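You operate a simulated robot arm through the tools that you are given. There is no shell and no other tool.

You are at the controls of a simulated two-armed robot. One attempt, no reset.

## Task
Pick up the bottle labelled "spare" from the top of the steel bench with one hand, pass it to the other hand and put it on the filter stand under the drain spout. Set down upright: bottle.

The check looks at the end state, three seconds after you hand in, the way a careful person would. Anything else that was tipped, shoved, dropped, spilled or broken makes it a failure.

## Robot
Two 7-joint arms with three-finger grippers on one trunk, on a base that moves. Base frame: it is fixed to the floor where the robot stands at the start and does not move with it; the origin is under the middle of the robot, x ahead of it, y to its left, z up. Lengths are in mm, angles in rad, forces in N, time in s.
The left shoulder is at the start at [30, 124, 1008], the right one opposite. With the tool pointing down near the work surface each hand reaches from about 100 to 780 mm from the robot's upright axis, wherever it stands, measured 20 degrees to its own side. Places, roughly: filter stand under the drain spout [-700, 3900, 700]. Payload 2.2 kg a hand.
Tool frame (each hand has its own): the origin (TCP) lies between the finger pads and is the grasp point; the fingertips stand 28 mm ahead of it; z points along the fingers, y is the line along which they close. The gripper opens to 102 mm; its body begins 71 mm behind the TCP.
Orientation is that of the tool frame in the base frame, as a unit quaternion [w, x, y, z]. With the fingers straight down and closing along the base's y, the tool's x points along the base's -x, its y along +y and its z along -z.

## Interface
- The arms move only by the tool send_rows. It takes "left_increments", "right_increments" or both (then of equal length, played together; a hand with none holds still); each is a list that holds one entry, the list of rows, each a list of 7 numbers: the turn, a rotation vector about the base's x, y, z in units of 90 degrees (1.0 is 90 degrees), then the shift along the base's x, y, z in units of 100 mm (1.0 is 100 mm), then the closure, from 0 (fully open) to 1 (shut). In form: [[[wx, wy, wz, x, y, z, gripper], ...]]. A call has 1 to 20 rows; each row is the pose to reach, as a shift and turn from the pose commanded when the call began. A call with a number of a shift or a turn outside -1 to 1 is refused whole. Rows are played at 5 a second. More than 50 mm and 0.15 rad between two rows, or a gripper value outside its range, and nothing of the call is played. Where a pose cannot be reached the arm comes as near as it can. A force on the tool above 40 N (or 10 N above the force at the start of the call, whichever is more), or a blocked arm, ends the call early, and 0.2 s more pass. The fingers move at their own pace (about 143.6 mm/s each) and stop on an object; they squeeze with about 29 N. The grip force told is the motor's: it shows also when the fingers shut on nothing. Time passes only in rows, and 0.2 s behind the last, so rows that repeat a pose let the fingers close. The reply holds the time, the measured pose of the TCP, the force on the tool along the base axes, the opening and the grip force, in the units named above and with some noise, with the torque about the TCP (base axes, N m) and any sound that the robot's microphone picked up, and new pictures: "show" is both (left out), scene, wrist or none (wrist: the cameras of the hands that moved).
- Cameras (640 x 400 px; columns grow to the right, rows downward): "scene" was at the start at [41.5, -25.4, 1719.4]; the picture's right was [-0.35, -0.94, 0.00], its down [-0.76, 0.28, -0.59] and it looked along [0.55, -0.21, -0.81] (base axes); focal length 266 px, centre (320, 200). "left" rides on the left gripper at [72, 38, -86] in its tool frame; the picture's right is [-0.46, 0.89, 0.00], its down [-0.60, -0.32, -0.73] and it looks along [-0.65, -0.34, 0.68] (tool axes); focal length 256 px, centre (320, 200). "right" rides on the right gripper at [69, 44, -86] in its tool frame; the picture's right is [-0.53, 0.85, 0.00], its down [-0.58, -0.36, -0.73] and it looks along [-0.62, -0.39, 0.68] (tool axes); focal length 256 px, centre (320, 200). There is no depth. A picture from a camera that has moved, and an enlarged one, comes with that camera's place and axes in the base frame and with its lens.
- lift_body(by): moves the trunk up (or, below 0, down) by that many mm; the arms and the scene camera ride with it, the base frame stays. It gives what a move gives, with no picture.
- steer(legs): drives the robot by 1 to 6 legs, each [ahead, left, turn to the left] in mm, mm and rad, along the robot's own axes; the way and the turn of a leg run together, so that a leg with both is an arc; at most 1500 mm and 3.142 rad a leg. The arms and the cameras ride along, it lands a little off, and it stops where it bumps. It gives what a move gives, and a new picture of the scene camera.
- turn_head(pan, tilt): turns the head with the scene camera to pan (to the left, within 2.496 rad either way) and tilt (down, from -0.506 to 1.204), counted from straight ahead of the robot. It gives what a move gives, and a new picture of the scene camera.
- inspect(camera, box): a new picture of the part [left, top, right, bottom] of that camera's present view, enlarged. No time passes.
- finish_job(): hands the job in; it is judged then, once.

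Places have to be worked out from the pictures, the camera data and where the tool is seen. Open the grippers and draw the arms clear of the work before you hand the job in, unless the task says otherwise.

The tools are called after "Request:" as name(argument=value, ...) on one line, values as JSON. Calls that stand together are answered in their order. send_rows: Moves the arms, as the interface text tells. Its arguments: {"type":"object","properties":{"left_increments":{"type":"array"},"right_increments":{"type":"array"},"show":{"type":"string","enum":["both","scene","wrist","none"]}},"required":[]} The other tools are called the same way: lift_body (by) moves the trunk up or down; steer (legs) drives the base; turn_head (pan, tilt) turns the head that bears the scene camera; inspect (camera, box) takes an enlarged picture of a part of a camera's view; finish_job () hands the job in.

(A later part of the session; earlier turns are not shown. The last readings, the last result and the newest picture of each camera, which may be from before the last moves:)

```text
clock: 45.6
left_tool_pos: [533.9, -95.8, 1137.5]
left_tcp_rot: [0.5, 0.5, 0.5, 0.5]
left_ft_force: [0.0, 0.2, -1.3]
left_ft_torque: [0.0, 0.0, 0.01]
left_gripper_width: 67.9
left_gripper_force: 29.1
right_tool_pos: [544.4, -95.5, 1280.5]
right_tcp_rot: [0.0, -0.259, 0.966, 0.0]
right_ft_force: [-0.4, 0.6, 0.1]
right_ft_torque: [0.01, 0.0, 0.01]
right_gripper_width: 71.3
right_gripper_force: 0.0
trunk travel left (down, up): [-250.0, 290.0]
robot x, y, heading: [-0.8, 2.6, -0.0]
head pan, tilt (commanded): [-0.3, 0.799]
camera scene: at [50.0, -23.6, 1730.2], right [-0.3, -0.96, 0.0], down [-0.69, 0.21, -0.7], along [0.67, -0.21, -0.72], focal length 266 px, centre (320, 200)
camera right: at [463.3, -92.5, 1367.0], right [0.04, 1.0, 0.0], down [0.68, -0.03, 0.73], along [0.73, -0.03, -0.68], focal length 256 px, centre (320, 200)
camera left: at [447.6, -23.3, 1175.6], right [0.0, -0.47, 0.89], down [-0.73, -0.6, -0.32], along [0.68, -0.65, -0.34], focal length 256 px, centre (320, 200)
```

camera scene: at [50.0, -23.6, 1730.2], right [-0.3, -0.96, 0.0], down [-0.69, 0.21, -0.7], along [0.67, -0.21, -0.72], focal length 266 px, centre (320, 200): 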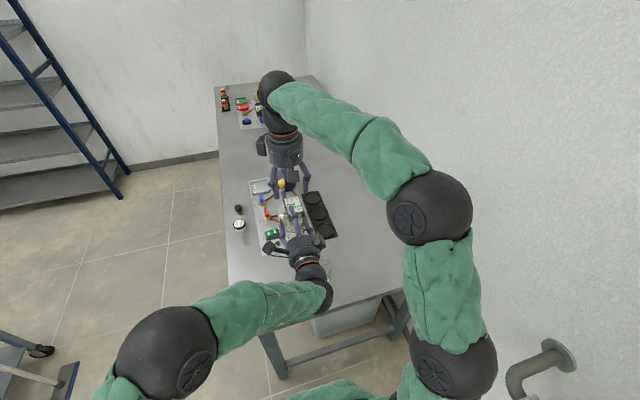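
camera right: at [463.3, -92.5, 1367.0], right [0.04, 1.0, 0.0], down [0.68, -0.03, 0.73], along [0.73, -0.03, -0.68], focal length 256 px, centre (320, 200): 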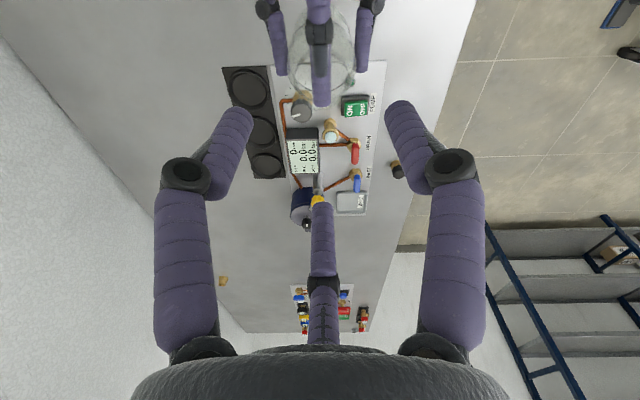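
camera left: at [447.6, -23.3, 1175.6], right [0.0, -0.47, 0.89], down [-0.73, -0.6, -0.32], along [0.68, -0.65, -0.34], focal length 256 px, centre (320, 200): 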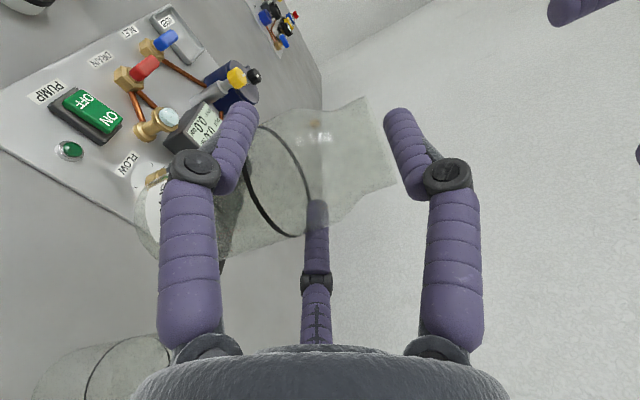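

Handover done: the left hand alone carries the bottle at about 1.3 N and it hangs upright. I swing the right hand aside and back, then draw the left hand in for driving.

Request:
send_rows(right_increments=[[[0, 0, 0, 0, -0.15, 0, 0.3], [0, 0, 0, 0, -0.3, 0, 0.3], [0, 0, 0, 0, -0.5, 0, 0.3], [0, 0, 0, 0, -0.7, 0, 0.3], [0, 0, 0, 0, -0.9, 0, 0.3], [0, 0, 0, 0, -1, 0, 0.3]]], left_increments=[[[0, 0, 0, 0, 0, 0, 1], [0, 0, 0, 0, 0, 0, 1], [0, 0, 0, 0, 0, 0, 1], [0, 0, 0, 0, 0, 0, 1], [0, 0, 0, 0, 0, 0, 1], [0, 0, 0, 0, 0, 0, 1]]], show="none")

Request:
send_rows(right_increments=[[[0, 0, 0, -0.1, -0.1, 0, 0.3], [0, 0, 0, -0.2, -0.2, 0, 0.3], [0, 0, 0, -0.35, -0.3, 0, 0.3], [0, 0, 0, -0.5, -0.4, 0, 0.3], [0, 0, 0, -0.65, -0.5, 0, 0.3], [0, 0, 0, -0.8, -0.5, 0, 0.3], [0, 0, 0, -0.9, -0.5, 0, 0.3], [0, 0, 0, -1, -0.5, 0, 0.3]]], left_increments=[[[0, 0, 0, -0.1, 0, 0, 1], [0, 0, 0, -0.2, 0, 0, 1], [0, 0, 0, -0.3, 0, 0, 1], [0, 0, 0, -0.4, 0, 0, 1], [0, 0, 0, -0.5, 0, 0, 1], [0, 0, 0, -0.6, 0, 0, 1], [0, 0, 0, -0.7, 0, 0, 1], [0, 0, 0, -0.8, 0, 0, 1]]], show="both")

```text
clock: 47.0
left_tool_pos: [532.8, -95.3, 1137.4]
left_tcp_rot: [0.5, 0.5, 0.5, 0.5]
left_ft_force: [0.3, -0.5, -0.7]
left_ft_torque: [-0.04, 0.0, 0.0]
left_gripper_width: 68.0
left_gripper_force: 29.9
right_tool_pos: [546.0, -195.7, 1279.2]
right_tcp_rot: [0.0, -0.259, 0.966, 0.0]
right_ft_force: [0.2, 0.1, -0.7]
right_ft_torque: [0.03, -0.02, -0.01]
right_gripper_width: 71.3
right_gripper_force: 0.0
trunk travel left (down, up): [-250.0, 290.0]
robot x, y, heading: [-0.8, 0.9, -0.004]
head pan, tilt (commanded): [-0.3, 0.799]
```

```text
clock: 48.8
left_tool_pos: [452.1, -94.5, 1137.7]
left_tcp_rot: [0.501, 0.5, 0.5, 0.5]
left_ft_force: [0.1, -0.1, -0.7]
left_ft_torque: [-0.02, 0.02, -0.01]
left_gripper_width: 67.8
left_gripper_force: 28.8
right_tool_pos: [443.8, -245.2, 1279.5]
right_tcp_rot: [0.0, -0.259, 0.966, 0.0]
right_ft_force: [-0.2, 0.3, 1.6]
right_ft_torque: [0.02, -0.02, 0.01]
right_gripper_width: 71.4
right_gripper_force: 0.0
trunk travel left (down, up): [-250.0, 290.0]
robot x, y, heading: [-2.3, -0.6, 0.002]
head pan, tilt (commanded): [-0.3, 0.799]
camera scene: at [48.9, -23.5, 1730.2], right [-0.3, -0.96, 0.0], down [-0.68, 0.21, -0.7], along [0.67, -0.21, -0.72], focal length 266 px, centre (320, 200)
camera right: at [361.9, -241.8, 1365.8], right [0.04, 1.0, 0.0], down [0.68, -0.03, 0.73], along [0.73, -0.03, -0.68], focal length 256 px, centre (320, 200)
camera left: at [366.2, -23.1, 1175.5], right [0.0, -0.47, 0.89], down [-0.73, -0.6, -0.32], along [0.68, -0.65, -0.34], focal length 256 px, centre (320, 200)
```

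scene: 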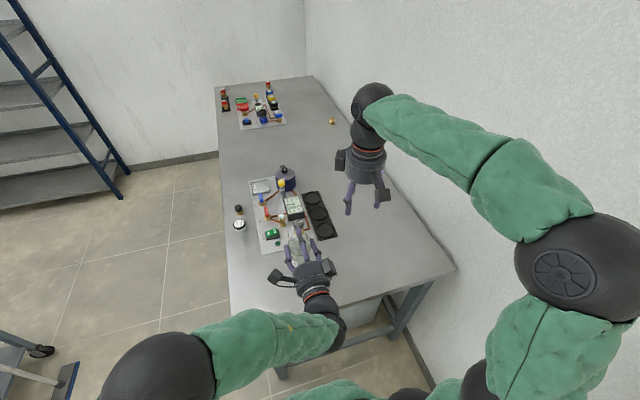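
right: 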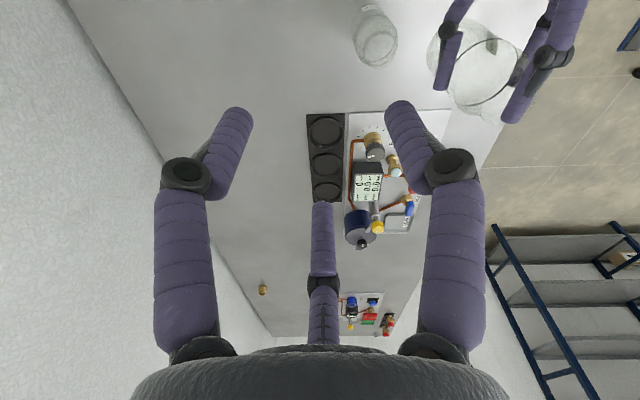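
left: 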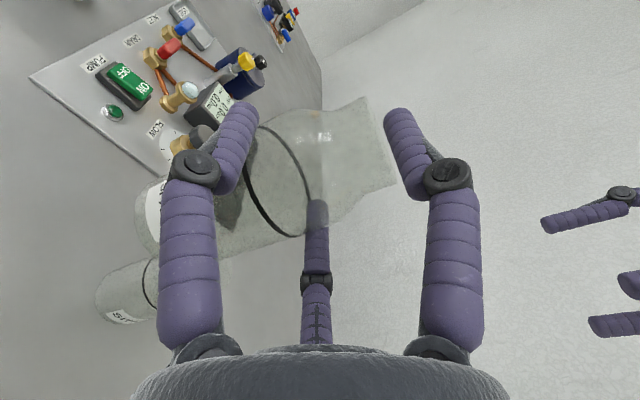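

Both hands are apart and the bottle sits steady. I retract the right hand 100 mm more, then check the floor to the left with the head before driving.

Request:
send_rows(right_increments=[[[0, 0, 0, -0.15, 0, 0, 0.3], [0, 0, 0, -0.3, 0, 0, 0.3], [0, 0, 0, -0.5, 0, 0, 0.3], [0, 0, 0, -0.7, 0, 0, 0.3], [0, 0, 0, -0.9, 0, 0, 0.3], [0, 0, 0, -1, 0, 0, 0.3]]], left_increments=[[[0, 0, 0, 0, 0, 0, 1], [0, 0, 0, 0, 0, 0, 1], [0, 0, 0, 0, 0, 0, 1], [0, 0, 0, 0, 0, 0, 1], [0, 0, 0, 0, 0, 0, 1], [0, 0, 0, 0, 0, 0, 1]]], show="none")

Request:
turn_head(pan=2.4, tilt=0.4)

Request:
turn_head(pan=1.2, tilt=0.5)

```text
clock: 50.2
left_tool_pos: [452.8, -95.2, 1137.2]
left_tcp_rot: [0.5, 0.5, 0.5, 0.5]
left_ft_force: [-1.0, 0.6, 0.3]
left_ft_torque: [0.02, 0.0, 0.02]
left_gripper_width: 68.3
left_gripper_force: 29.4
right_tool_pos: [343.7, -246.1, 1281.2]
right_tcp_rot: [0.0, -0.259, 0.966, -0.001]
right_ft_force: [-0.3, -0.4, -0.2]
right_ft_torque: [0.02, 0.0, 0.01]
right_gripper_width: 71.7
right_gripper_force: 0.0
trunk travel left (down, up): [-250.0, 290.0]
robot x, y, heading: [1.4, -2.4, -0.002]
head pan, tilt (commanded): [-0.3, 0.799]
```

```text
clock: 52.6
left_tool_pos: [452.1, -95.4, 1136.8]
left_tcp_rot: [0.501, 0.5, 0.5, 0.499]
left_ft_force: [0.2, -0.2, -0.1]
left_ft_torque: [0.03, 0.01, 0.01]
left_gripper_width: 68.0
left_gripper_force: 28.7
right_tool_pos: [344.1, -246.7, 1278.4]
right_tcp_rot: [0.0, -0.259, 0.966, 0.0]
right_ft_force: [0.6, 0.5, -0.1]
right_ft_torque: [0.03, 0.0, 0.02]
right_gripper_width: 71.5
right_gripper_force: 0.0
trunk travel left (down, up): [-250.0, 290.0]
robot x, y, heading: [-1.2, -0.6, -0.004]
head pan, tilt (commanded): [2.4, 0.4]
camera scene: at [-95.5, 62.8, 1765.3], right [0.68, 0.74, 0.0], down [0.29, -0.26, -0.92], along [-0.68, 0.62, -0.39], focal length 266 px, centre (320, 200)
```

scene: 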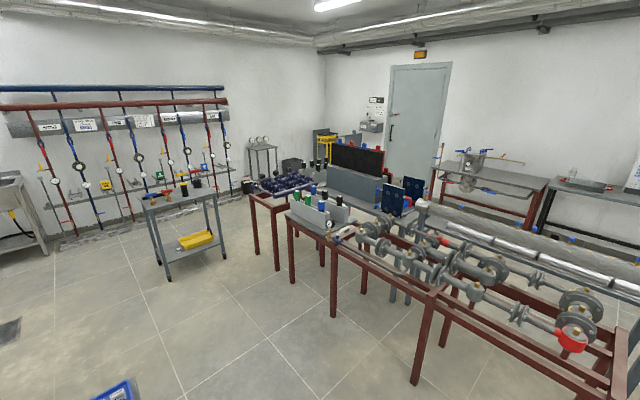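

```text
clock: 54.0
left_tool_pos: [452.3, -96.1, 1137.2]
left_tcp_rot: [0.5, 0.5, 0.5, 0.5]
left_ft_force: [-0.4, 0.0, -1.0]
left_ft_torque: [-0.02, -0.02, -0.05]
left_gripper_width: 68.2
left_gripper_force: 29.3
right_tool_pos: [345.3, -246.9, 1279.6]
right_tcp_rot: [0.001, -0.258, 0.966, 0.0]
right_ft_force: [0.7, 0.6, -0.1]
right_ft_torque: [0.03, -0.01, -0.01]
right_gripper_width: 71.4
right_gripper_force: 0.1
trunk travel left (down, up): [-250.0, 290.0]
robot x, y, heading: [3.2, -1.1, -0.002]
head pan, tilt (commanded): [1.201, 0.499]
camera scene: at [5.6, 85.0, 1756.2], right [0.93, -0.36, 0.0], down [-0.17, -0.45, -0.88], along [0.32, 0.82, -0.48], focal length 266 px, centre (320, 200)
```

scene: 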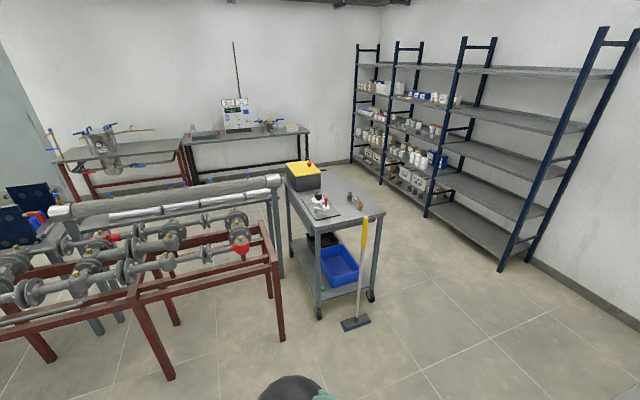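

The way round the right of the cart is open: about 1.2 m of clear floor between the cart (x ≤ 1000) and the shelves (x ≥ 2235). I drive sideways 620 mm out of the bench's reach first, then ahead along the aisle.

Request:
turn_head(pan=0.3, tilt=0.6)

Request:
steer(legs=[[0, 620, 0]])

```text
clock: 55.2
left_tool_pos: [451.8, -94.2, 1137.5]
left_tcp_rot: [0.5, 0.5, 0.5, 0.5]
left_ft_force: [0.4, 0.3, 0.5]
left_ft_torque: [0.01, 0.04, -0.02]
left_gripper_width: 68.1
left_gripper_force: 29.1
right_tool_pos: [344.4, -246.6, 1279.8]
right_tcp_rot: [0.0, -0.259, 0.966, 0.0]
right_ft_force: [-0.6, 0.0, -0.7]
right_ft_torque: [0.01, 0.02, -0.01]
right_gripper_width: 71.1
right_gripper_force: 0.1
trunk travel left (down, up): [-250.0, 290.0]
robot x, y, heading: [-1.3, 1.5, -0.0]
head pan, tilt (commanded): [0.3, 0.6]
camera scene: at [57.1, 26.4, 1747.1], right [0.3, -0.95, 0.0], down [-0.54, -0.17, -0.83], along [0.79, 0.24, -0.56], focal length 266 px, centre (320, 200)
```

scene: 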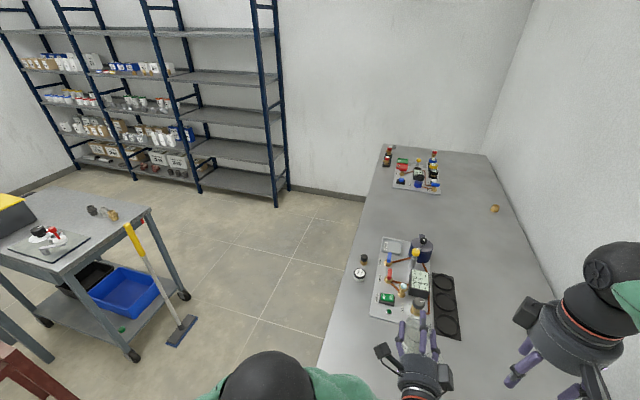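

```text
clock: 58.7
left_tool_pos: [451.1, 523.4, 1137.3]
left_tcp_rot: [0.501, 0.5, 0.499, 0.5]
left_ft_force: [0.3, 0.2, -0.4]
left_ft_torque: [0.01, -0.02, -0.01]
left_gripper_width: 68.2
left_gripper_force: 28.9
right_tool_pos: [344.3, 374.0, 1280.0]
right_tcp_rot: [0.0, -0.258, 0.966, 0.0]
right_ft_force: [0.2, 0.3, 0.4]
right_ft_torque: [-0.02, 0.01, -0.05]
right_gripper_width: 71.5
right_gripper_force: 0.0
trunk travel left (down, up): [-250.0, 290.0]
robot x, y, heading: [-0.3, 621.8, 0.0]
head pan, tilt (commanded): [0.3, 0.6]
camera scene: at [58.0, 646.4, 1747.1], right [0.29, -0.96, 0.0], down [-0.54, -0.17, -0.82], along [0.79, 0.24, -0.57], focal length 266 px, centre (320, 200)
```

scene: 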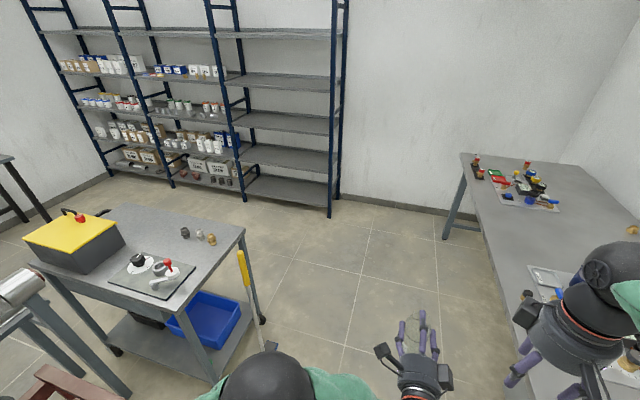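

The bottle rode along safely. The aisle ahead is clear (cart to x ≈ 950 and y ≥ 1330, bench y ≤ 145), so I drive ahead 1500 mm and then turn left toward the corridor by the shelves.

Request:
steer(legs=[[1500, 0, 0]])

Request:
steer(legs=[[0, 0, 1.571]])

```text
clock: 66.2
left_tool_pos: [1966.7, 503.5, 1136.9]
left_tcp_rot: [0.504, 0.505, 0.496, 0.496]
left_ft_force: [0.6, -1.2, 0.0]
left_ft_torque: [0.0, 0.01, -0.01]
left_gripper_width: 68.0
left_gripper_force: 28.8
right_tool_pos: [1856.6, 354.9, 1281.0]
right_tcp_rot: [0.0, -0.251, 0.968, 0.001]
right_ft_force: [0.8, -0.5, -0.1]
right_ft_torque: [0.02, 0.04, 0.03]
right_gripper_width: 71.4
right_gripper_force: 0.1
trunk travel left (down, up): [-250.0, 290.0]
robot x, y, heading: [1512.3, 607.4, -0.012]
head pan, tilt (commanded): [0.3, 0.6]
camera scene: at [1573.4, 631.4, 1747.1], right [0.28, -0.96, 0.0], down [-0.54, -0.16, -0.82], along [0.79, 0.23, -0.57], focal length 266 px, centre (320, 200)
```

scene: 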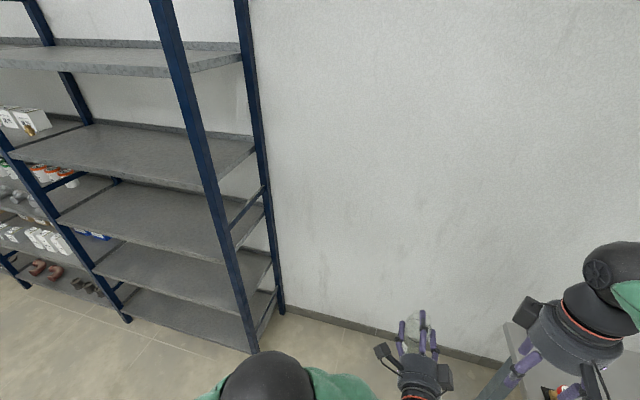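

```text
clock: 70.4
left_tool_pos: [1616.7, 1056.5, 1138.1]
left_tcp_rot: [0.005, 0.006, 0.708, 0.707]
left_ft_force: [-0.1, -1.0, -0.2]
left_ft_torque: [-0.02, -0.02, 0.0]
left_gripper_width: 68.2
left_gripper_force: 29.3
right_tool_pos: [1765.6, 946.7, 1279.6]
right_tcp_rot: [0.0, 0.863, -0.505, -0.001]
right_ft_force: [0.0, 0.1, 0.0]
right_ft_torque: [0.0, 0.01, 0.03]
right_gripper_width: 71.4
right_gripper_force: 0.1
trunk travel left (down, up): [-250.0, 290.0]
robot x, y, heading: [1512.3, 608.9, 1.556]
head pan, tilt (commanded): [0.3, 0.6]
camera scene: at [1492.5, 661.3, 1747.1], right [0.96, 0.28, 0.0], down [0.16, -0.54, -0.82], along [-0.23, 0.79, -0.57], focal length 266 px, centre (320, 200)
```

scene: 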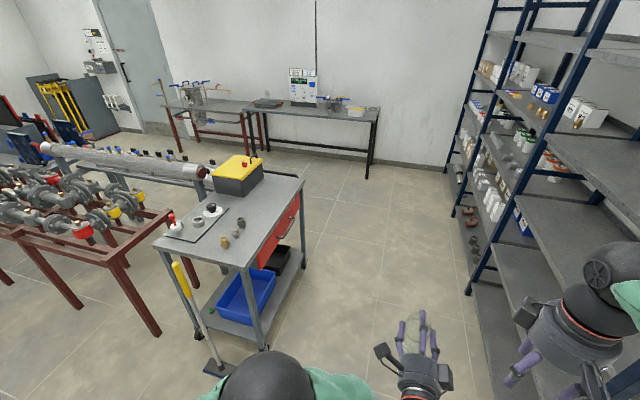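

I'm at (1512, 609) facing the far wall with clear floor ahead, the cart left of x ≈ 970. I drive ahead in two legs to about y = 2950 and then look left along the far aisle.

Request:
steer(legs=[[1400, 0, 0], [900, 0, 0]])

Request:
turn_head(pan=1.4, tilt=0.5)

Request:
turn_head(pan=0.7, tilt=0.4)

```text
clock: 81.7
left_tool_pos: [1699.2, 3330.2, 1136.7]
left_tcp_rot: [0.015, 0.016, 0.706, 0.707]
left_ft_force: [-0.3, -0.4, -1.0]
left_ft_torque: [-0.03, -0.03, 0.0]
left_gripper_width: 68.1
left_gripper_force: 28.8
right_tool_pos: [1846.9, 3217.1, 1280.9]
right_tcp_rot: [0.001, 0.854, -0.52, -0.001]
right_ft_force: [0.5, -0.1, -0.5]
right_ft_torque: [-0.04, 0.02, 0.01]
right_gripper_width: 71.6
right_gripper_force: 0.1
trunk travel left (down, up): [-250.0, 290.0]
robot x, y, heading: [1583.7, 2883.2, 1.526]
head pan, tilt (commanded): [0.3, 0.6]
camera scene: at [1564.4, 2940.1, 1747.0], right [0.97, 0.25, 0.0], down [0.14, -0.55, -0.82], along [-0.21, 0.8, -0.57], focal length 266 px, centre (320, 200)
```

scene: 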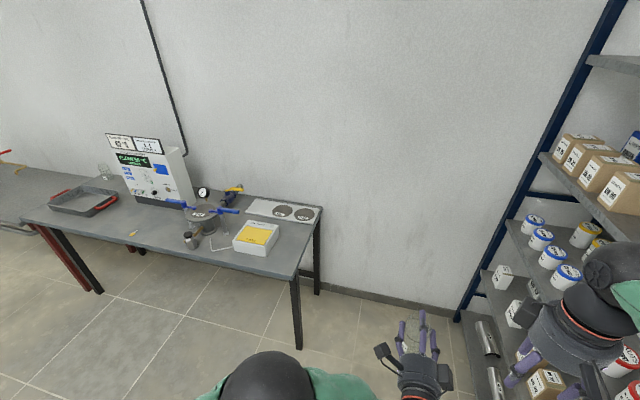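

```text
clock: 83.0
left_tool_pos: [1698.4, 3330.3, 1136.3]
left_tcp_rot: [0.015, 0.015, 0.707, 0.707]
left_ft_force: [-0.2, 0.7, -0.5]
left_ft_torque: [-0.01, -0.02, -0.02]
left_gripper_width: 68.2
left_gripper_force: 29.1
right_tool_pos: [1846.5, 3217.2, 1280.0]
right_tcp_rot: [0.0, 0.855, -0.519, 0.0]
right_ft_force: [-0.6, 0.8, -0.3]
right_ft_torque: [0.01, -0.01, -0.04]
right_gripper_width: 71.3
right_gripper_force: 0.0
trunk travel left (down, up): [-250.0, 290.0]
robot x, y, heading: [1590.1, 2878.5, 1.526]
head pan, tilt (commanded): [1.4, 0.499]
camera scene: at [1497.9, 2873.4, 1756.2], right [0.21, 0.98, 0.0], down [0.47, -0.1, -0.88], along [-0.86, 0.19, -0.48], focal length 266 px, centre (320, 200)
```

scene: 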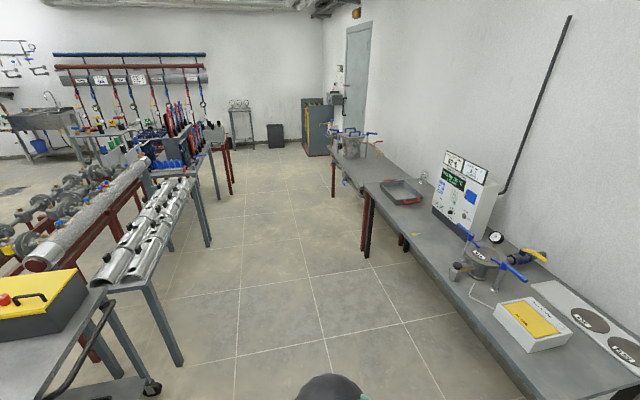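

```text
clock: 84.1
left_tool_pos: [1699.2, 3332.3, 1137.1]
left_tcp_rot: [0.015, 0.015, 0.707, 0.707]
left_ft_force: [0.7, 0.6, -0.3]
left_ft_torque: [-0.03, 0.02, -0.01]
left_gripper_width: 68.1
left_gripper_force: 29.4
right_tool_pos: [1846.3, 3216.5, 1279.6]
right_tcp_rot: [0.0, 0.855, -0.519, 0.0]
right_ft_force: [-0.2, 0.5, 0.3]
right_ft_torque: [0.01, 0.0, 0.0]
right_gripper_width: 71.3
right_gripper_force: 0.0
trunk travel left (down, up): [-250.0, 290.0]
robot x, y, heading: [1585.4, 2885.4, 1.523]
head pan, tilt (commanded): [0.7, 0.4]
camera scene: at [1530.2, 2927.3, 1765.3], right [0.79, 0.61, 0.0], down [0.24, -0.31, -0.92], along [-0.56, 0.73, -0.39], focal length 266 px, centre (320, 200)
```

scene: 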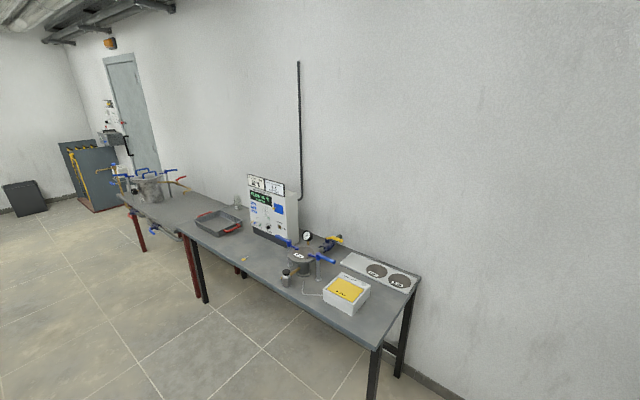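

The aisle between the pipe benches (y ≤ 2250) and the far benches (front edge y ≈ 3680) is clear. I straighten the heading and drive sideways left in two legs to about x = -795.

Request:
steer(legs=[[0, 0, 0.046], [0, 1190, 0]])

Request:
turn_head(pan=0.5, tilt=0.6)

```text
clock: 90.6
left_tool_pos: [464.4, 3327.3, 1136.6]
left_tcp_rot: [-0.005, -0.005, 0.707, 0.707]
left_ft_force: [0.2, -0.2, -0.5]
left_ft_torque: [-0.01, 0.01, 0.03]
left_gripper_width: 67.9
left_gripper_force: 28.3
right_tool_pos: [618.5, 3221.7, 1279.8]
right_tcp_rot: [0.0, 0.87, -0.493, 0.0]
right_ft_force: [0.2, 0.1, -1.6]
right_ft_torque: [0.01, 0.0, 0.01]
right_gripper_width: 71.3
right_gripper_force: 0.1
trunk travel left (down, up): [-250.0, 290.0]
robot x, y, heading: [375.8, 2871.4, 1.581]
head pan, tilt (commanded): [0.7, 0.4]
camera scene: at [318.9, 2913.9, 1765.3], right [0.76, 0.65, 0.0], down [0.26, -0.29, -0.92], along [-0.6, 0.7, -0.39], focal length 266 px, centre (320, 200)
```

scene: 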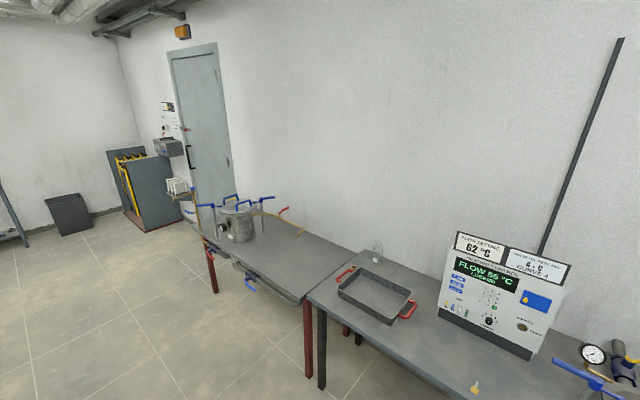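

```text
clock: 91.3
left_tool_pos: [465.9, 3327.2, 1136.8]
left_tcp_rot: [-0.005, -0.005, 0.707, 0.707]
left_ft_force: [0.2, 0.0, 0.0]
left_ft_torque: [-0.05, -0.02, 0.0]
left_gripper_width: 68.2
left_gripper_force: 29.6
right_tool_pos: [618.8, 3220.0, 1280.3]
right_tcp_rot: [-0.001, 0.87, -0.494, -0.001]
right_ft_force: [-0.2, 0.3, -0.3]
right_ft_torque: [0.0, -0.02, 0.0]
right_gripper_width: 71.5
right_gripper_force: 0.0
trunk travel left (down, up): [-250.0, 290.0]
robot x, y, heading: [377.1, 2874.0, 1.586]
head pan, tilt (commanded): [0.499, 0.6]
camera scene: at [336.7, 2920.9, 1747.1], right [0.87, 0.49, 0.0], down [0.28, -0.49, -0.83], along [-0.41, 0.72, -0.56], focal length 266 px, centre (320, 200)
```

scene: 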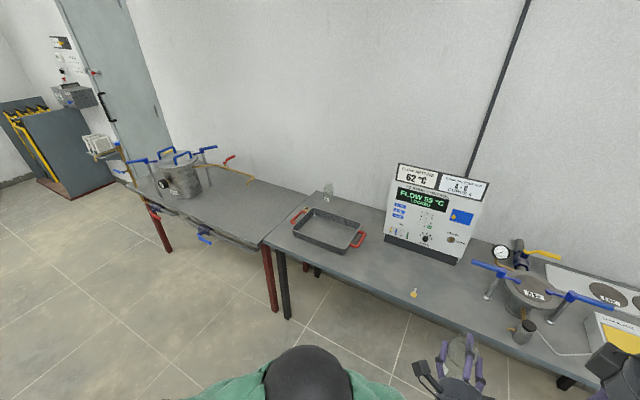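

The spout and stand are in view with a clear floor in front. I continue left by 1170 mm, then face the stand.

Request:
steer(legs=[[0, 1170, -0.012]])

Request:
turn_head(pan=-0.1, tilt=0.6)

```text
clock: 97.2
left_tool_pos: [-701.8, 3308.7, 1137.0]
left_tcp_rot: [-0.006, -0.006, 0.707, 0.707]
left_ft_force: [0.5, -0.2, 0.3]
left_ft_torque: [-0.01, 0.0, 0.02]
left_gripper_width: 67.9
left_gripper_force: 28.8
right_tool_pos: [-548.1, 3203.6, 1279.9]
right_tcp_rot: [0.0, 0.87, -0.492, 0.0]
right_ft_force: [0.1, 0.5, 0.2]
right_ft_torque: [-0.02, -0.02, 0.01]
right_gripper_width: 71.5
right_gripper_force: 0.0
trunk travel left (down, up): [-250.0, 290.0]
robot x, y, heading: [-788.6, 2856.6, 1.587]
head pan, tilt (commanded): [0.499, 0.6]
camera scene: at [-828.6, 2902.4, 1747.1], right [0.87, 0.49, 0.0], down [0.28, -0.49, -0.82], along [-0.41, 0.72, -0.57], focal length 266 px, centre (320, 200)
```

scene: 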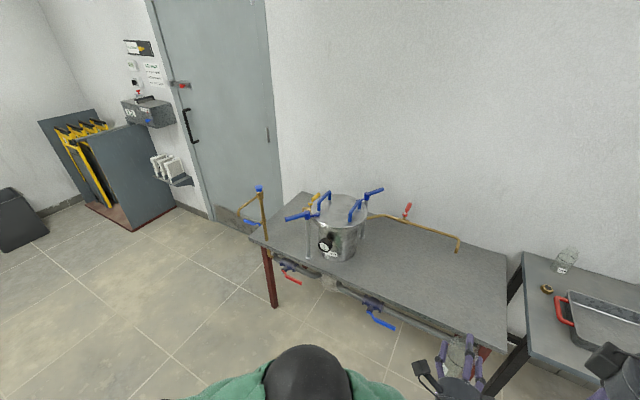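

```text
clock: 98.2
left_tool_pos: [-700.9, 3307.3, 1137.4]
left_tcp_rot: [-0.006, -0.007, 0.707, 0.707]
left_ft_force: [-0.1, -0.2, -0.8]
left_ft_torque: [0.02, 0.02, -0.01]
left_gripper_width: 68.4
left_gripper_force: 29.0
right_tool_pos: [-547.4, 3202.9, 1279.5]
right_tcp_rot: [0.001, 0.87, -0.492, 0.0]
right_ft_force: [-0.1, -0.3, -0.2]
right_ft_torque: [-0.02, 0.03, 0.0]
right_gripper_width: 71.7
right_gripper_force: 0.0
trunk travel left (down, up): [-250.0, 290.0]
robot x, y, heading: [-788.6, 2857.9, 1.587]
head pan, tilt (commanded): [-0.099, 0.6]
camera scene: at [-777.3, 2913.7, 1747.1], right [1.0, -0.08, 0.0], down [-0.05, -0.56, -0.82], along [0.07, 0.82, -0.57], focal length 266 px, centre (320, 200)
```

scene: 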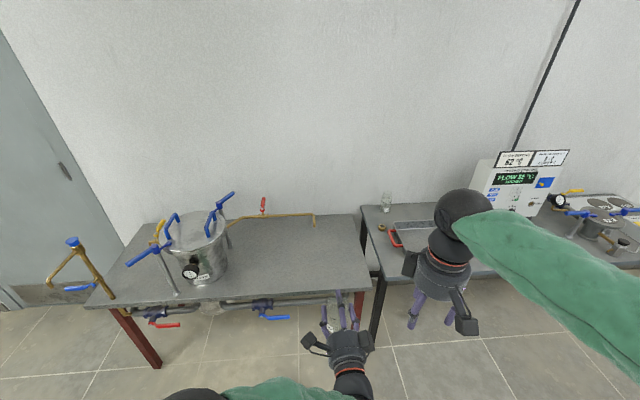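

I'm facing the stand at (-789, 2857). Rough triangulation puts the spout end at about (-716, 3950, 885) over a top at z ≈ 700; I enlarge the spout to measure it better.

Request:
inspect(camera="scene", box=[240, 180, 360, 255])

Request:
inspect(camera="scene", box=[280, 260, 400, 400])

```text
5.33 times, centred on (300, 218) of scene
camera zoom: at [-777.3, 2913.7, 1747.1], right [1.0, -0.08, 0.0], down [-0.05, -0.56, -0.82], along [0.07, 0.82, -0.57], focal length 1419 px, centre (427, 107)
```

zoom: 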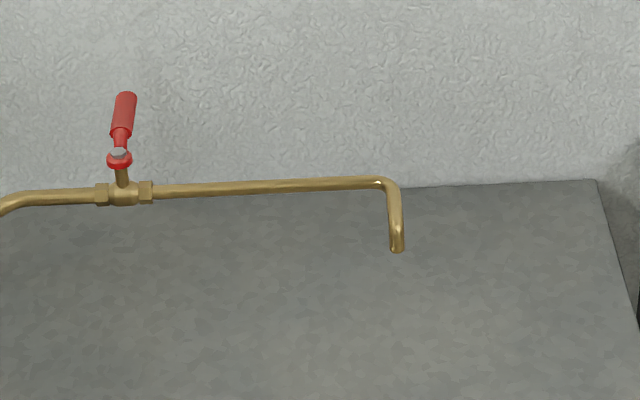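

```text
2.86 times, centred on (340, 330) of scene
camera zoom: at [-777.3, 2913.7, 1747.1], right [1.0, -0.08, 0.0], down [-0.05, -0.56, -0.82], along [0.07, 0.82, -0.57], focal length 760 px, centre (263, -171)
```

zoom: 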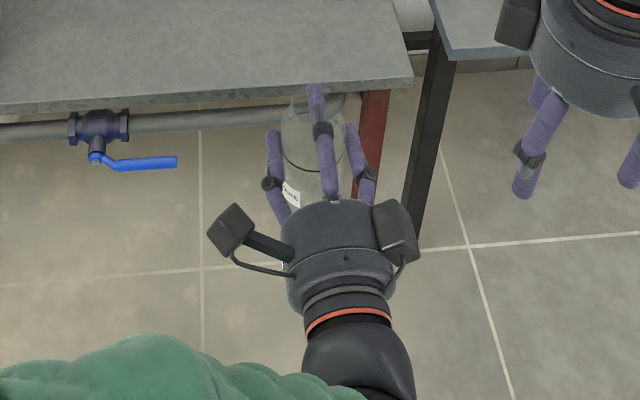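

Combining the views, the spout end is near (-718, 3942, 890), about 190 mm above the stand, which leaves room for the bottle and the left thumb. I lower the trunk by 250 mm here in open floor, before approaching.

Request:
lift_body(by=-245)

Request:
turn_head(pan=0.0, tilt=0.55)

```text
clock: 100.8
left_tool_pos: [-700.5, 3308.4, 891.9]
left_tcp_rot: [-0.007, -0.006, 0.707, 0.707]
left_ft_force: [1.0, -0.8, -0.6]
left_ft_torque: [-0.02, 0.01, 0.01]
left_gripper_width: 68.2
left_gripper_force: 29.0
right_tool_pos: [-546.6, 3203.1, 1034.7]
right_tcp_rot: [0.0, 0.87, -0.492, 0.0]
right_ft_force: [-0.9, 0.8, -0.1]
right_ft_torque: [0.0, 0.02, 0.0]
right_gripper_width: 71.6
right_gripper_force: 0.1
trunk travel left (down, up): [-5.0, 535.0]
robot x, y, heading: [-784.6, 2854.1, 1.583]
head pan, tilt (commanded): [-0.099, 0.6]
```

```text
clock: 101.5
left_tool_pos: [-700.7, 3308.9, 892.1]
left_tcp_rot: [-0.006, -0.007, 0.707, 0.707]
left_ft_force: [-0.2, 0.1, -1.3]
left_ft_torque: [-0.01, 0.01, -0.01]
left_gripper_width: 68.2
left_gripper_force: 29.4
right_tool_pos: [-547.2, 3203.4, 1035.0]
right_tcp_rot: [0.0, 0.87, -0.493, 0.0]
right_ft_force: [-0.4, -0.1, -0.1]
right_ft_torque: [-0.02, 0.0, 0.01]
right_gripper_width: 71.4
right_gripper_force: 0.1
trunk travel left (down, up): [-5.0, 535.0]
robot x, y, heading: [-786.0, 2853.0, 1.59]
head pan, tilt (commanded): [0.0, 0.55]
camera scene: at [-786.0, 2915.3, 1506.6], right [1.0, 0.02, 0.0], down [0.01, -0.52, -0.85], along [-0.01, 0.85, -0.52], focal length 266 px, centre (320, 200)
```

scene: 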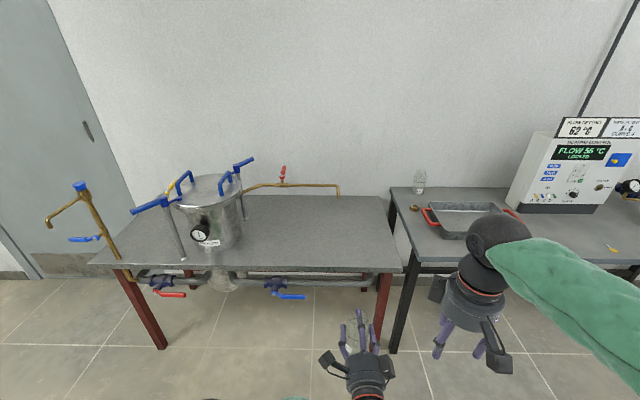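

From the lower viewpoint I enlarge the spout again; the 240 mm change in camera height gives a good height fix.

Request:
inspect(camera="scene", box=[270, 150, 410, 240])

Request:
inspect(camera="scene", box=[310, 180, 370, 220])

```text
4.44 times, centred on (340, 195) of scene
camera zoom: at [-786.0, 2915.3, 1506.6], right [1.0, 0.02, 0.0], down [0.01, -0.52, -0.85], along [-0.01, 0.85, -0.52], focal length 1183 px, centre (231, 222)
```

zoom: 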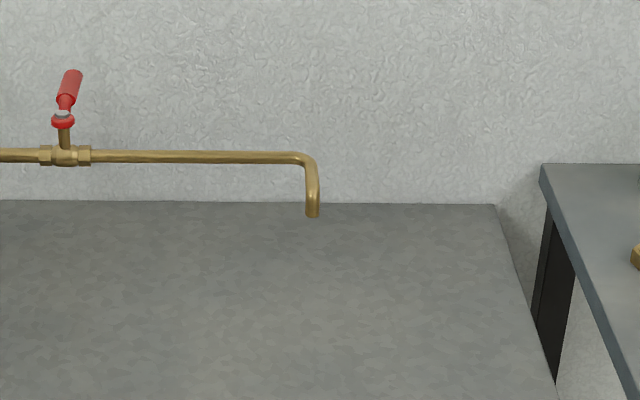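

```text
10.00 times, centred on (340, 200) of scene
camera zoom: at [-786.0, 2915.3, 1506.6], right [1.0, 0.02, 0.0], down [0.01, -0.52, -0.85], along [-0.01, 0.85, -0.52], focal length 2661 px, centre (120, 200)
```

zoom: 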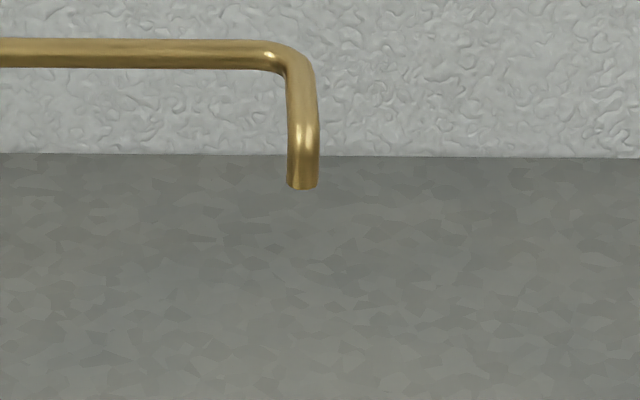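

The spout end comes out at about (-721, 3930, 894), i.e. 194 mm above the stand. I align the heading and lateral position, then drive ahead 480 mm so the base stops about 340 mm short of the stand's edge.

Request:
steer(legs=[[0, 28, -0.016], [300, 0, 0]])

Request:
steer(legs=[[175, 0, 0]])

```text
clock: 103.9
left_tool_pos: [-718.9, 3604.8, 891.7]
left_tcp_rot: [0.001, 0.001, 0.708, 0.706]
left_ft_force: [-0.1, 0.4, 0.0]
left_ft_torque: [0.03, -0.02, 0.04]
left_gripper_width: 68.2
left_gripper_force: 29.3
right_tool_pos: [-567.1, 3496.6, 1034.9]
right_tcp_rot: [0.0, 0.865, -0.502, 0.0]
right_ft_force: [0.0, -0.3, 0.3]
right_ft_torque: [-0.04, 0.01, 0.01]
right_gripper_width: 71.3
right_gripper_force: 0.0
trunk travel left (down, up): [-5.0, 535.0]
robot x, y, heading: [-817.8, 3151.3, 1.568]
head pan, tilt (commanded): [0.0, 0.55]
camera scene: at [-812.4, 3213.1, 1506.5], right [1.0, 0.0, 0.0], down [0.0, -0.52, -0.85], along [0.0, 0.85, -0.52], focal length 266 px, centre (320, 200)
```

scene: 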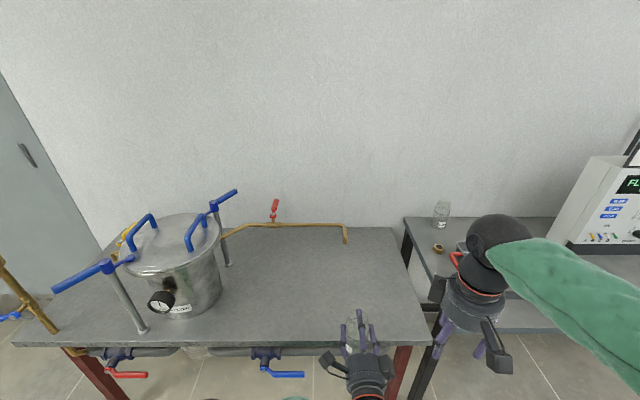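

```text
clock: 105.4
left_tool_pos: [-717.7, 3778.1, 890.3]
left_tcp_rot: [0.002, 0.002, 0.708, 0.707]
left_ft_force: [0.5, 1.0, -1.0]
left_ft_torque: [-0.01, -0.01, 0.01]
left_gripper_width: 68.1
left_gripper_force: 28.8
right_tool_pos: [-565.4, 3669.5, 1034.7]
right_tcp_rot: [-0.001, 0.865, -0.502, 0.0]
right_ft_force: [0.3, -0.2, -0.1]
right_ft_torque: [0.0, 0.0, -0.01]
right_gripper_width: 71.3
right_gripper_force: 0.1
trunk travel left (down, up): [-5.0, 535.0]
robot x, y, heading: [-815.5, 3327.6, 1.567]
head pan, tilt (commanded): [0.0, 0.55]
camera scene: at [-811.6, 3387.0, 1506.5], right [1.0, 0.0, 0.0], down [0.0, -0.52, -0.85], along [0.0, 0.85, -0.52], focal length 266 px, centre (320, 200)
```

scene: 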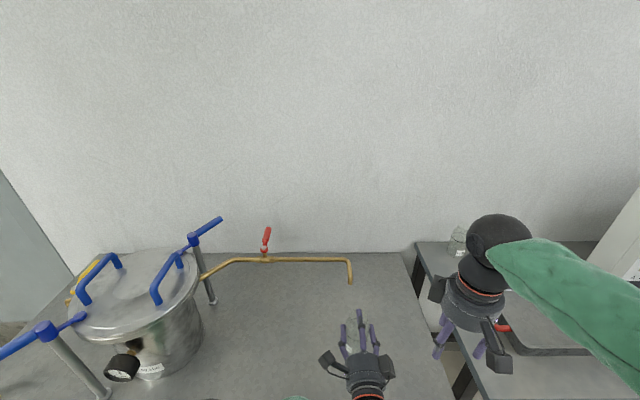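

The bottle is now about 150 mm short of the spout. I enlarge the spout and hand to fix their relation.

Request:
inspect(camera="scene", box=[300, 240, 420, 320])

Request:
inspect(camera="scene", box=[290, 240, 450, 400])

Request:
inspect(camera="left", box=[0, 0, 640, 400])

Request:
inspect(camera="right", box=[0, 0, 640, 400])

```text
5.00 times, centred on (360, 280) of scene
camera zoom: at [-811.6, 3387.0, 1506.5], right [1.0, 0.0, 0.0], down [0.0, -0.52, -0.85], along [0.0, 0.85, -0.52], focal length 1331 px, centre (120, -200)
```

zoom: 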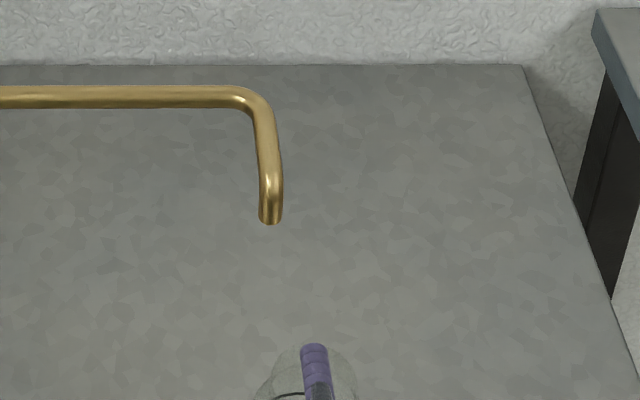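

```text
2.50 times, centred on (370, 320) of scene
camera zoom: at [-811.6, 3387.0, 1506.5], right [1.0, 0.0, 0.0], down [0.0, -0.52, -0.85], along [0.0, 0.85, -0.52], focal length 665 px, centre (195, -100)
```

zoom: 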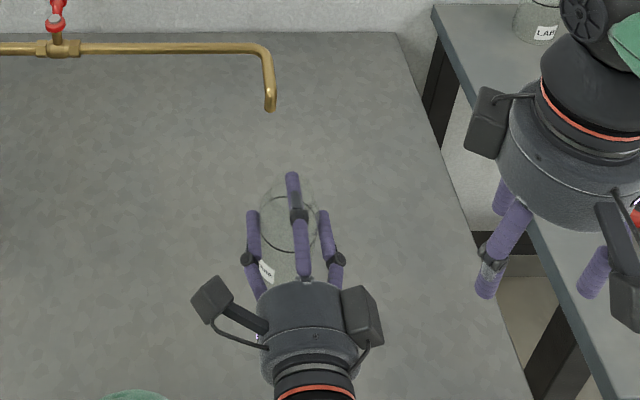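

```text
1.00 times, centred on (320, 200) of left (not enlarged: the box is as wide or as high as the picture)
camera zoom: at [-789.1, 3691.6, 929.9], right [0.47, 0.0, 0.89], down [0.6, -0.73, -0.32], along [0.65, 0.68, -0.34], focal length 256 px, centre (320, 200)
```

zoom: 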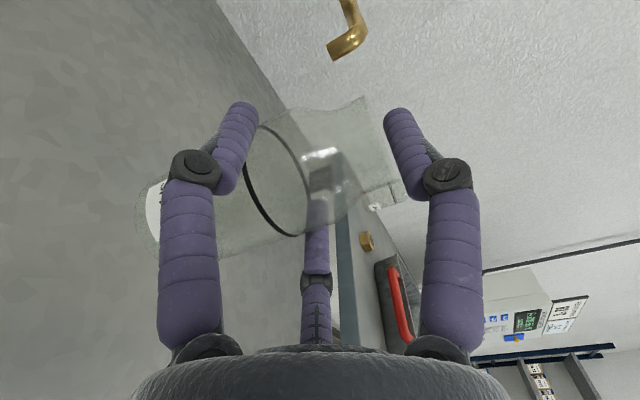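

```text
1.00 times, centred on (320, 200) of right (not enlarged: the box is as wide or as high as the picture)
camera zoom: at [-570.4, 3588.7, 1121.0], right [-1.0, 0.04, 0.0], down [0.03, 0.68, 0.73], along [0.03, 0.73, -0.68], focal length 256 px, centre (320, 200)
```

zoom: 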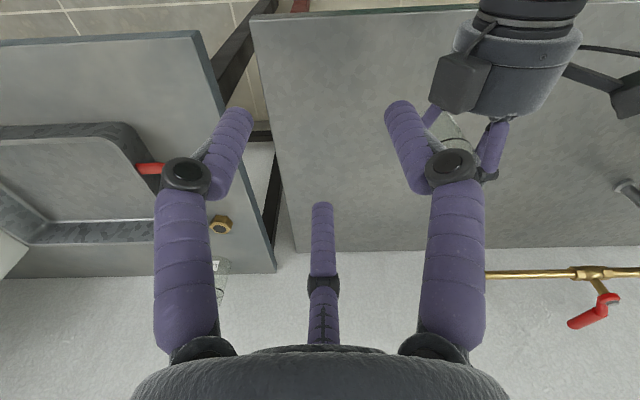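

Combining three views (with a small tilt correction checked against the thumb's known position), the spout end is at about (-724, 3913, 895). I lower the hand straight down to leave the bottle's base about 18 mm above the stand, still in front of the spout.

Request:
send_rows(left_increments=[[[0, 0, 0, 0, 0, -0.12, 1], [0, 0, 0, 0, 0, -0.24, 1], [0, 0, 0, 0, 0, -0.36, 1], [0, 0, 0, -0.02, 0, -0.48, 1], [0, 0, 0, -0.04, 0, -0.6, 1], [0, 0, 0, -0.06, 0, -0.68, 1], [0, 0, 0, -0.06, 0, -0.73, 1], [0, 0, 0, -0.06, 0, -0.73, 1]]], show="both")

Request:
inspect(camera="scene", box=[290, 250, 430, 390])

```text
clock: 106.8
left_tool_pos: [-720.5, 3781.2, 839.1]
left_tcp_rot: [0.006, -0.004, 0.698, 0.716]
left_ft_force: [0.5, 2.6, 5.9]
left_ft_torque: [0.3, 0.12, -0.07]
left_gripper_width: 68.0
left_gripper_force: 28.9
right_tool_pos: [-565.9, 3670.4, 1034.6]
right_tcp_rot: [0.0, 0.865, -0.502, 0.001]
right_ft_force: [0.5, -0.4, -0.1]
right_ft_torque: [-0.01, 0.01, 0.01]
right_gripper_width: 71.4
right_gripper_force: 0.1
trunk travel left (down, up): [-5.0, 535.0]
robot x, y, heading: [-813.2, 3325.6, 1.567]
head pan, tilt (commanded): [0.0, 0.55]
stopped in row 6 (left hand): the force on the tool passed its limit at 45 N (the readings are from after the stop); the commanded pose is now the measured one
camera scene: at [-811.7, 3386.2, 1506.4], right [1.0, 0.0, 0.0], down [0.0, -0.52, -0.85], along [0.0, 0.85, -0.52], focal length 266 px, centre (320, 200)
camera left: at [-791.3, 3693.8, 873.7], right [0.45, -0.03, 0.89], down [0.61, -0.72, -0.33], along [0.65, 0.69, -0.31], focal length 256 px, centre (320, 200)
```

scene: 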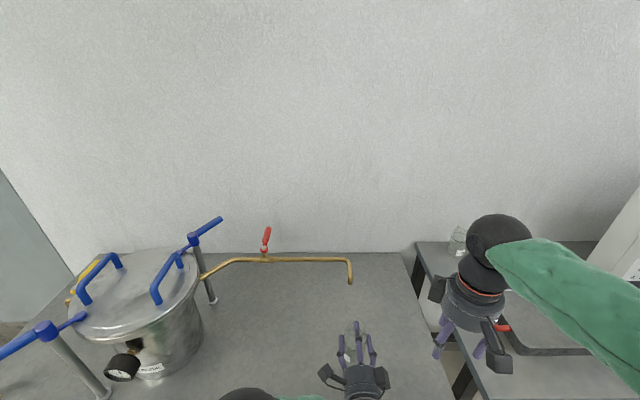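
left: 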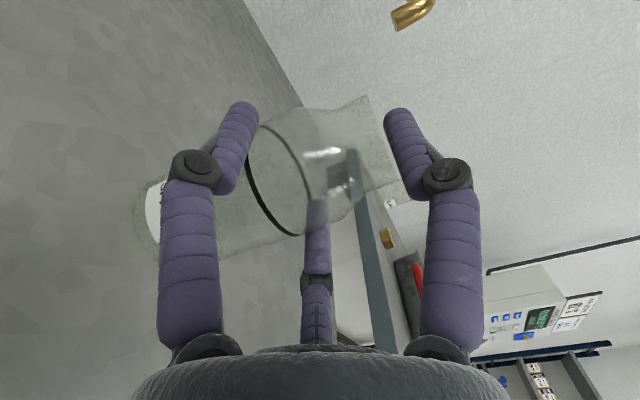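

```text
2.86 times, centred on (360, 320) of scene
camera zoom: at [-811.7, 3386.2, 1506.4], right [1.0, 0.0, 0.0], down [0.0, -0.52, -0.85], along [0.0, 0.85, -0.52], focal length 760 px, centre (206, -143)
```

zoom: 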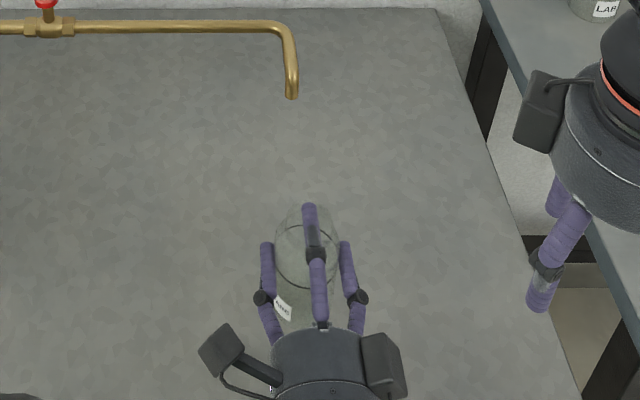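

The move stopped at z 839 on a 45 N force although the bottle's base should be near z 739, and the hand is pitched up about 1.5°. Before anything else, I look down at the arm, hand and table edge.

Request:
turn_head(pan=0.0, tilt=1.05)

Request:
inspect(camera="right", box=[380, 0, 640, 200])

Request:
inspect(camera="left", box=[100, 60, 480, 300])

```text
clock: 107.7
left_tool_pos: [-718.6, 3781.3, 839.1]
left_tcp_rot: [0.006, -0.004, 0.698, 0.716]
left_ft_force: [2.1, 4.9, 14.5]
left_ft_torque: [0.39, -0.11, -0.04]
left_gripper_width: 68.1
left_gripper_force: 29.1
right_tool_pos: [-566.3, 3669.2, 1034.5]
right_tcp_rot: [0.001, 0.865, -0.502, 0.0]
right_ft_force: [0.3, 0.1, -0.8]
right_ft_torque: [0.01, 0.03, 0.0]
right_gripper_width: 71.2
right_gripper_force: 0.1
trunk travel left (down, up): [-5.0, 535.0]
robot x, y, heading: [-814.9, 3329.5, 1.565]
head pan, tilt (commanded): [0.0, 1.051]
camera scene: at [-811.7, 3362.1, 1466.8], right [1.0, 0.0, 0.0], down [0.0, -0.87, -0.5], along [0.0, 0.5, -0.87], focal length 266 px, centre (320, 200)
```

scene: 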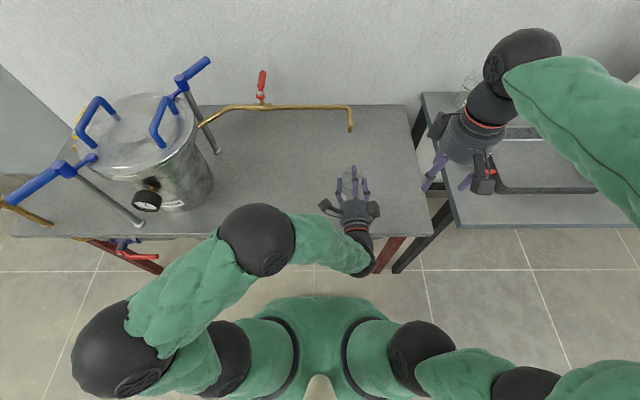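

```text
2.00 times, centred on (510, 100) of right
camera zoom: at [-570.3, 3587.5, 1121.4], right [-1.0, 0.04, 0.0], down [0.03, 0.68, 0.73], along [0.03, 0.73, -0.68], focal length 512 px, centre (-60, 400)
```

zoom: 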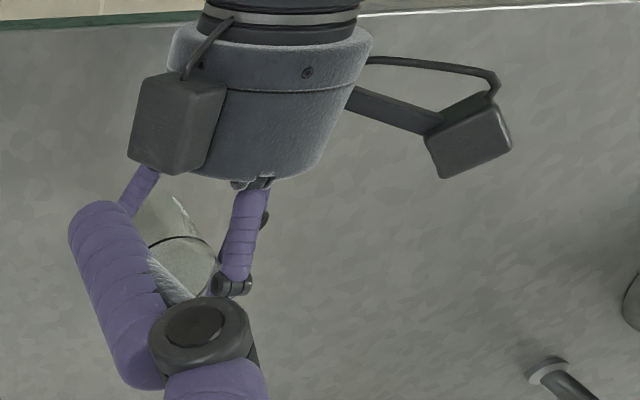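

```text
1.67 times, centred on (290, 180) of left
camera zoom: at [-791.4, 3693.3, 873.6], right [0.45, -0.02, 0.89], down [0.61, -0.73, -0.33], along [0.65, 0.69, -0.31], focal length 427 px, centre (370, 233)
```

zoom: 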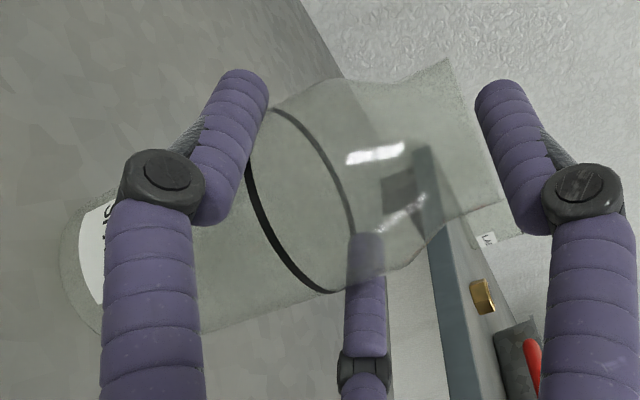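

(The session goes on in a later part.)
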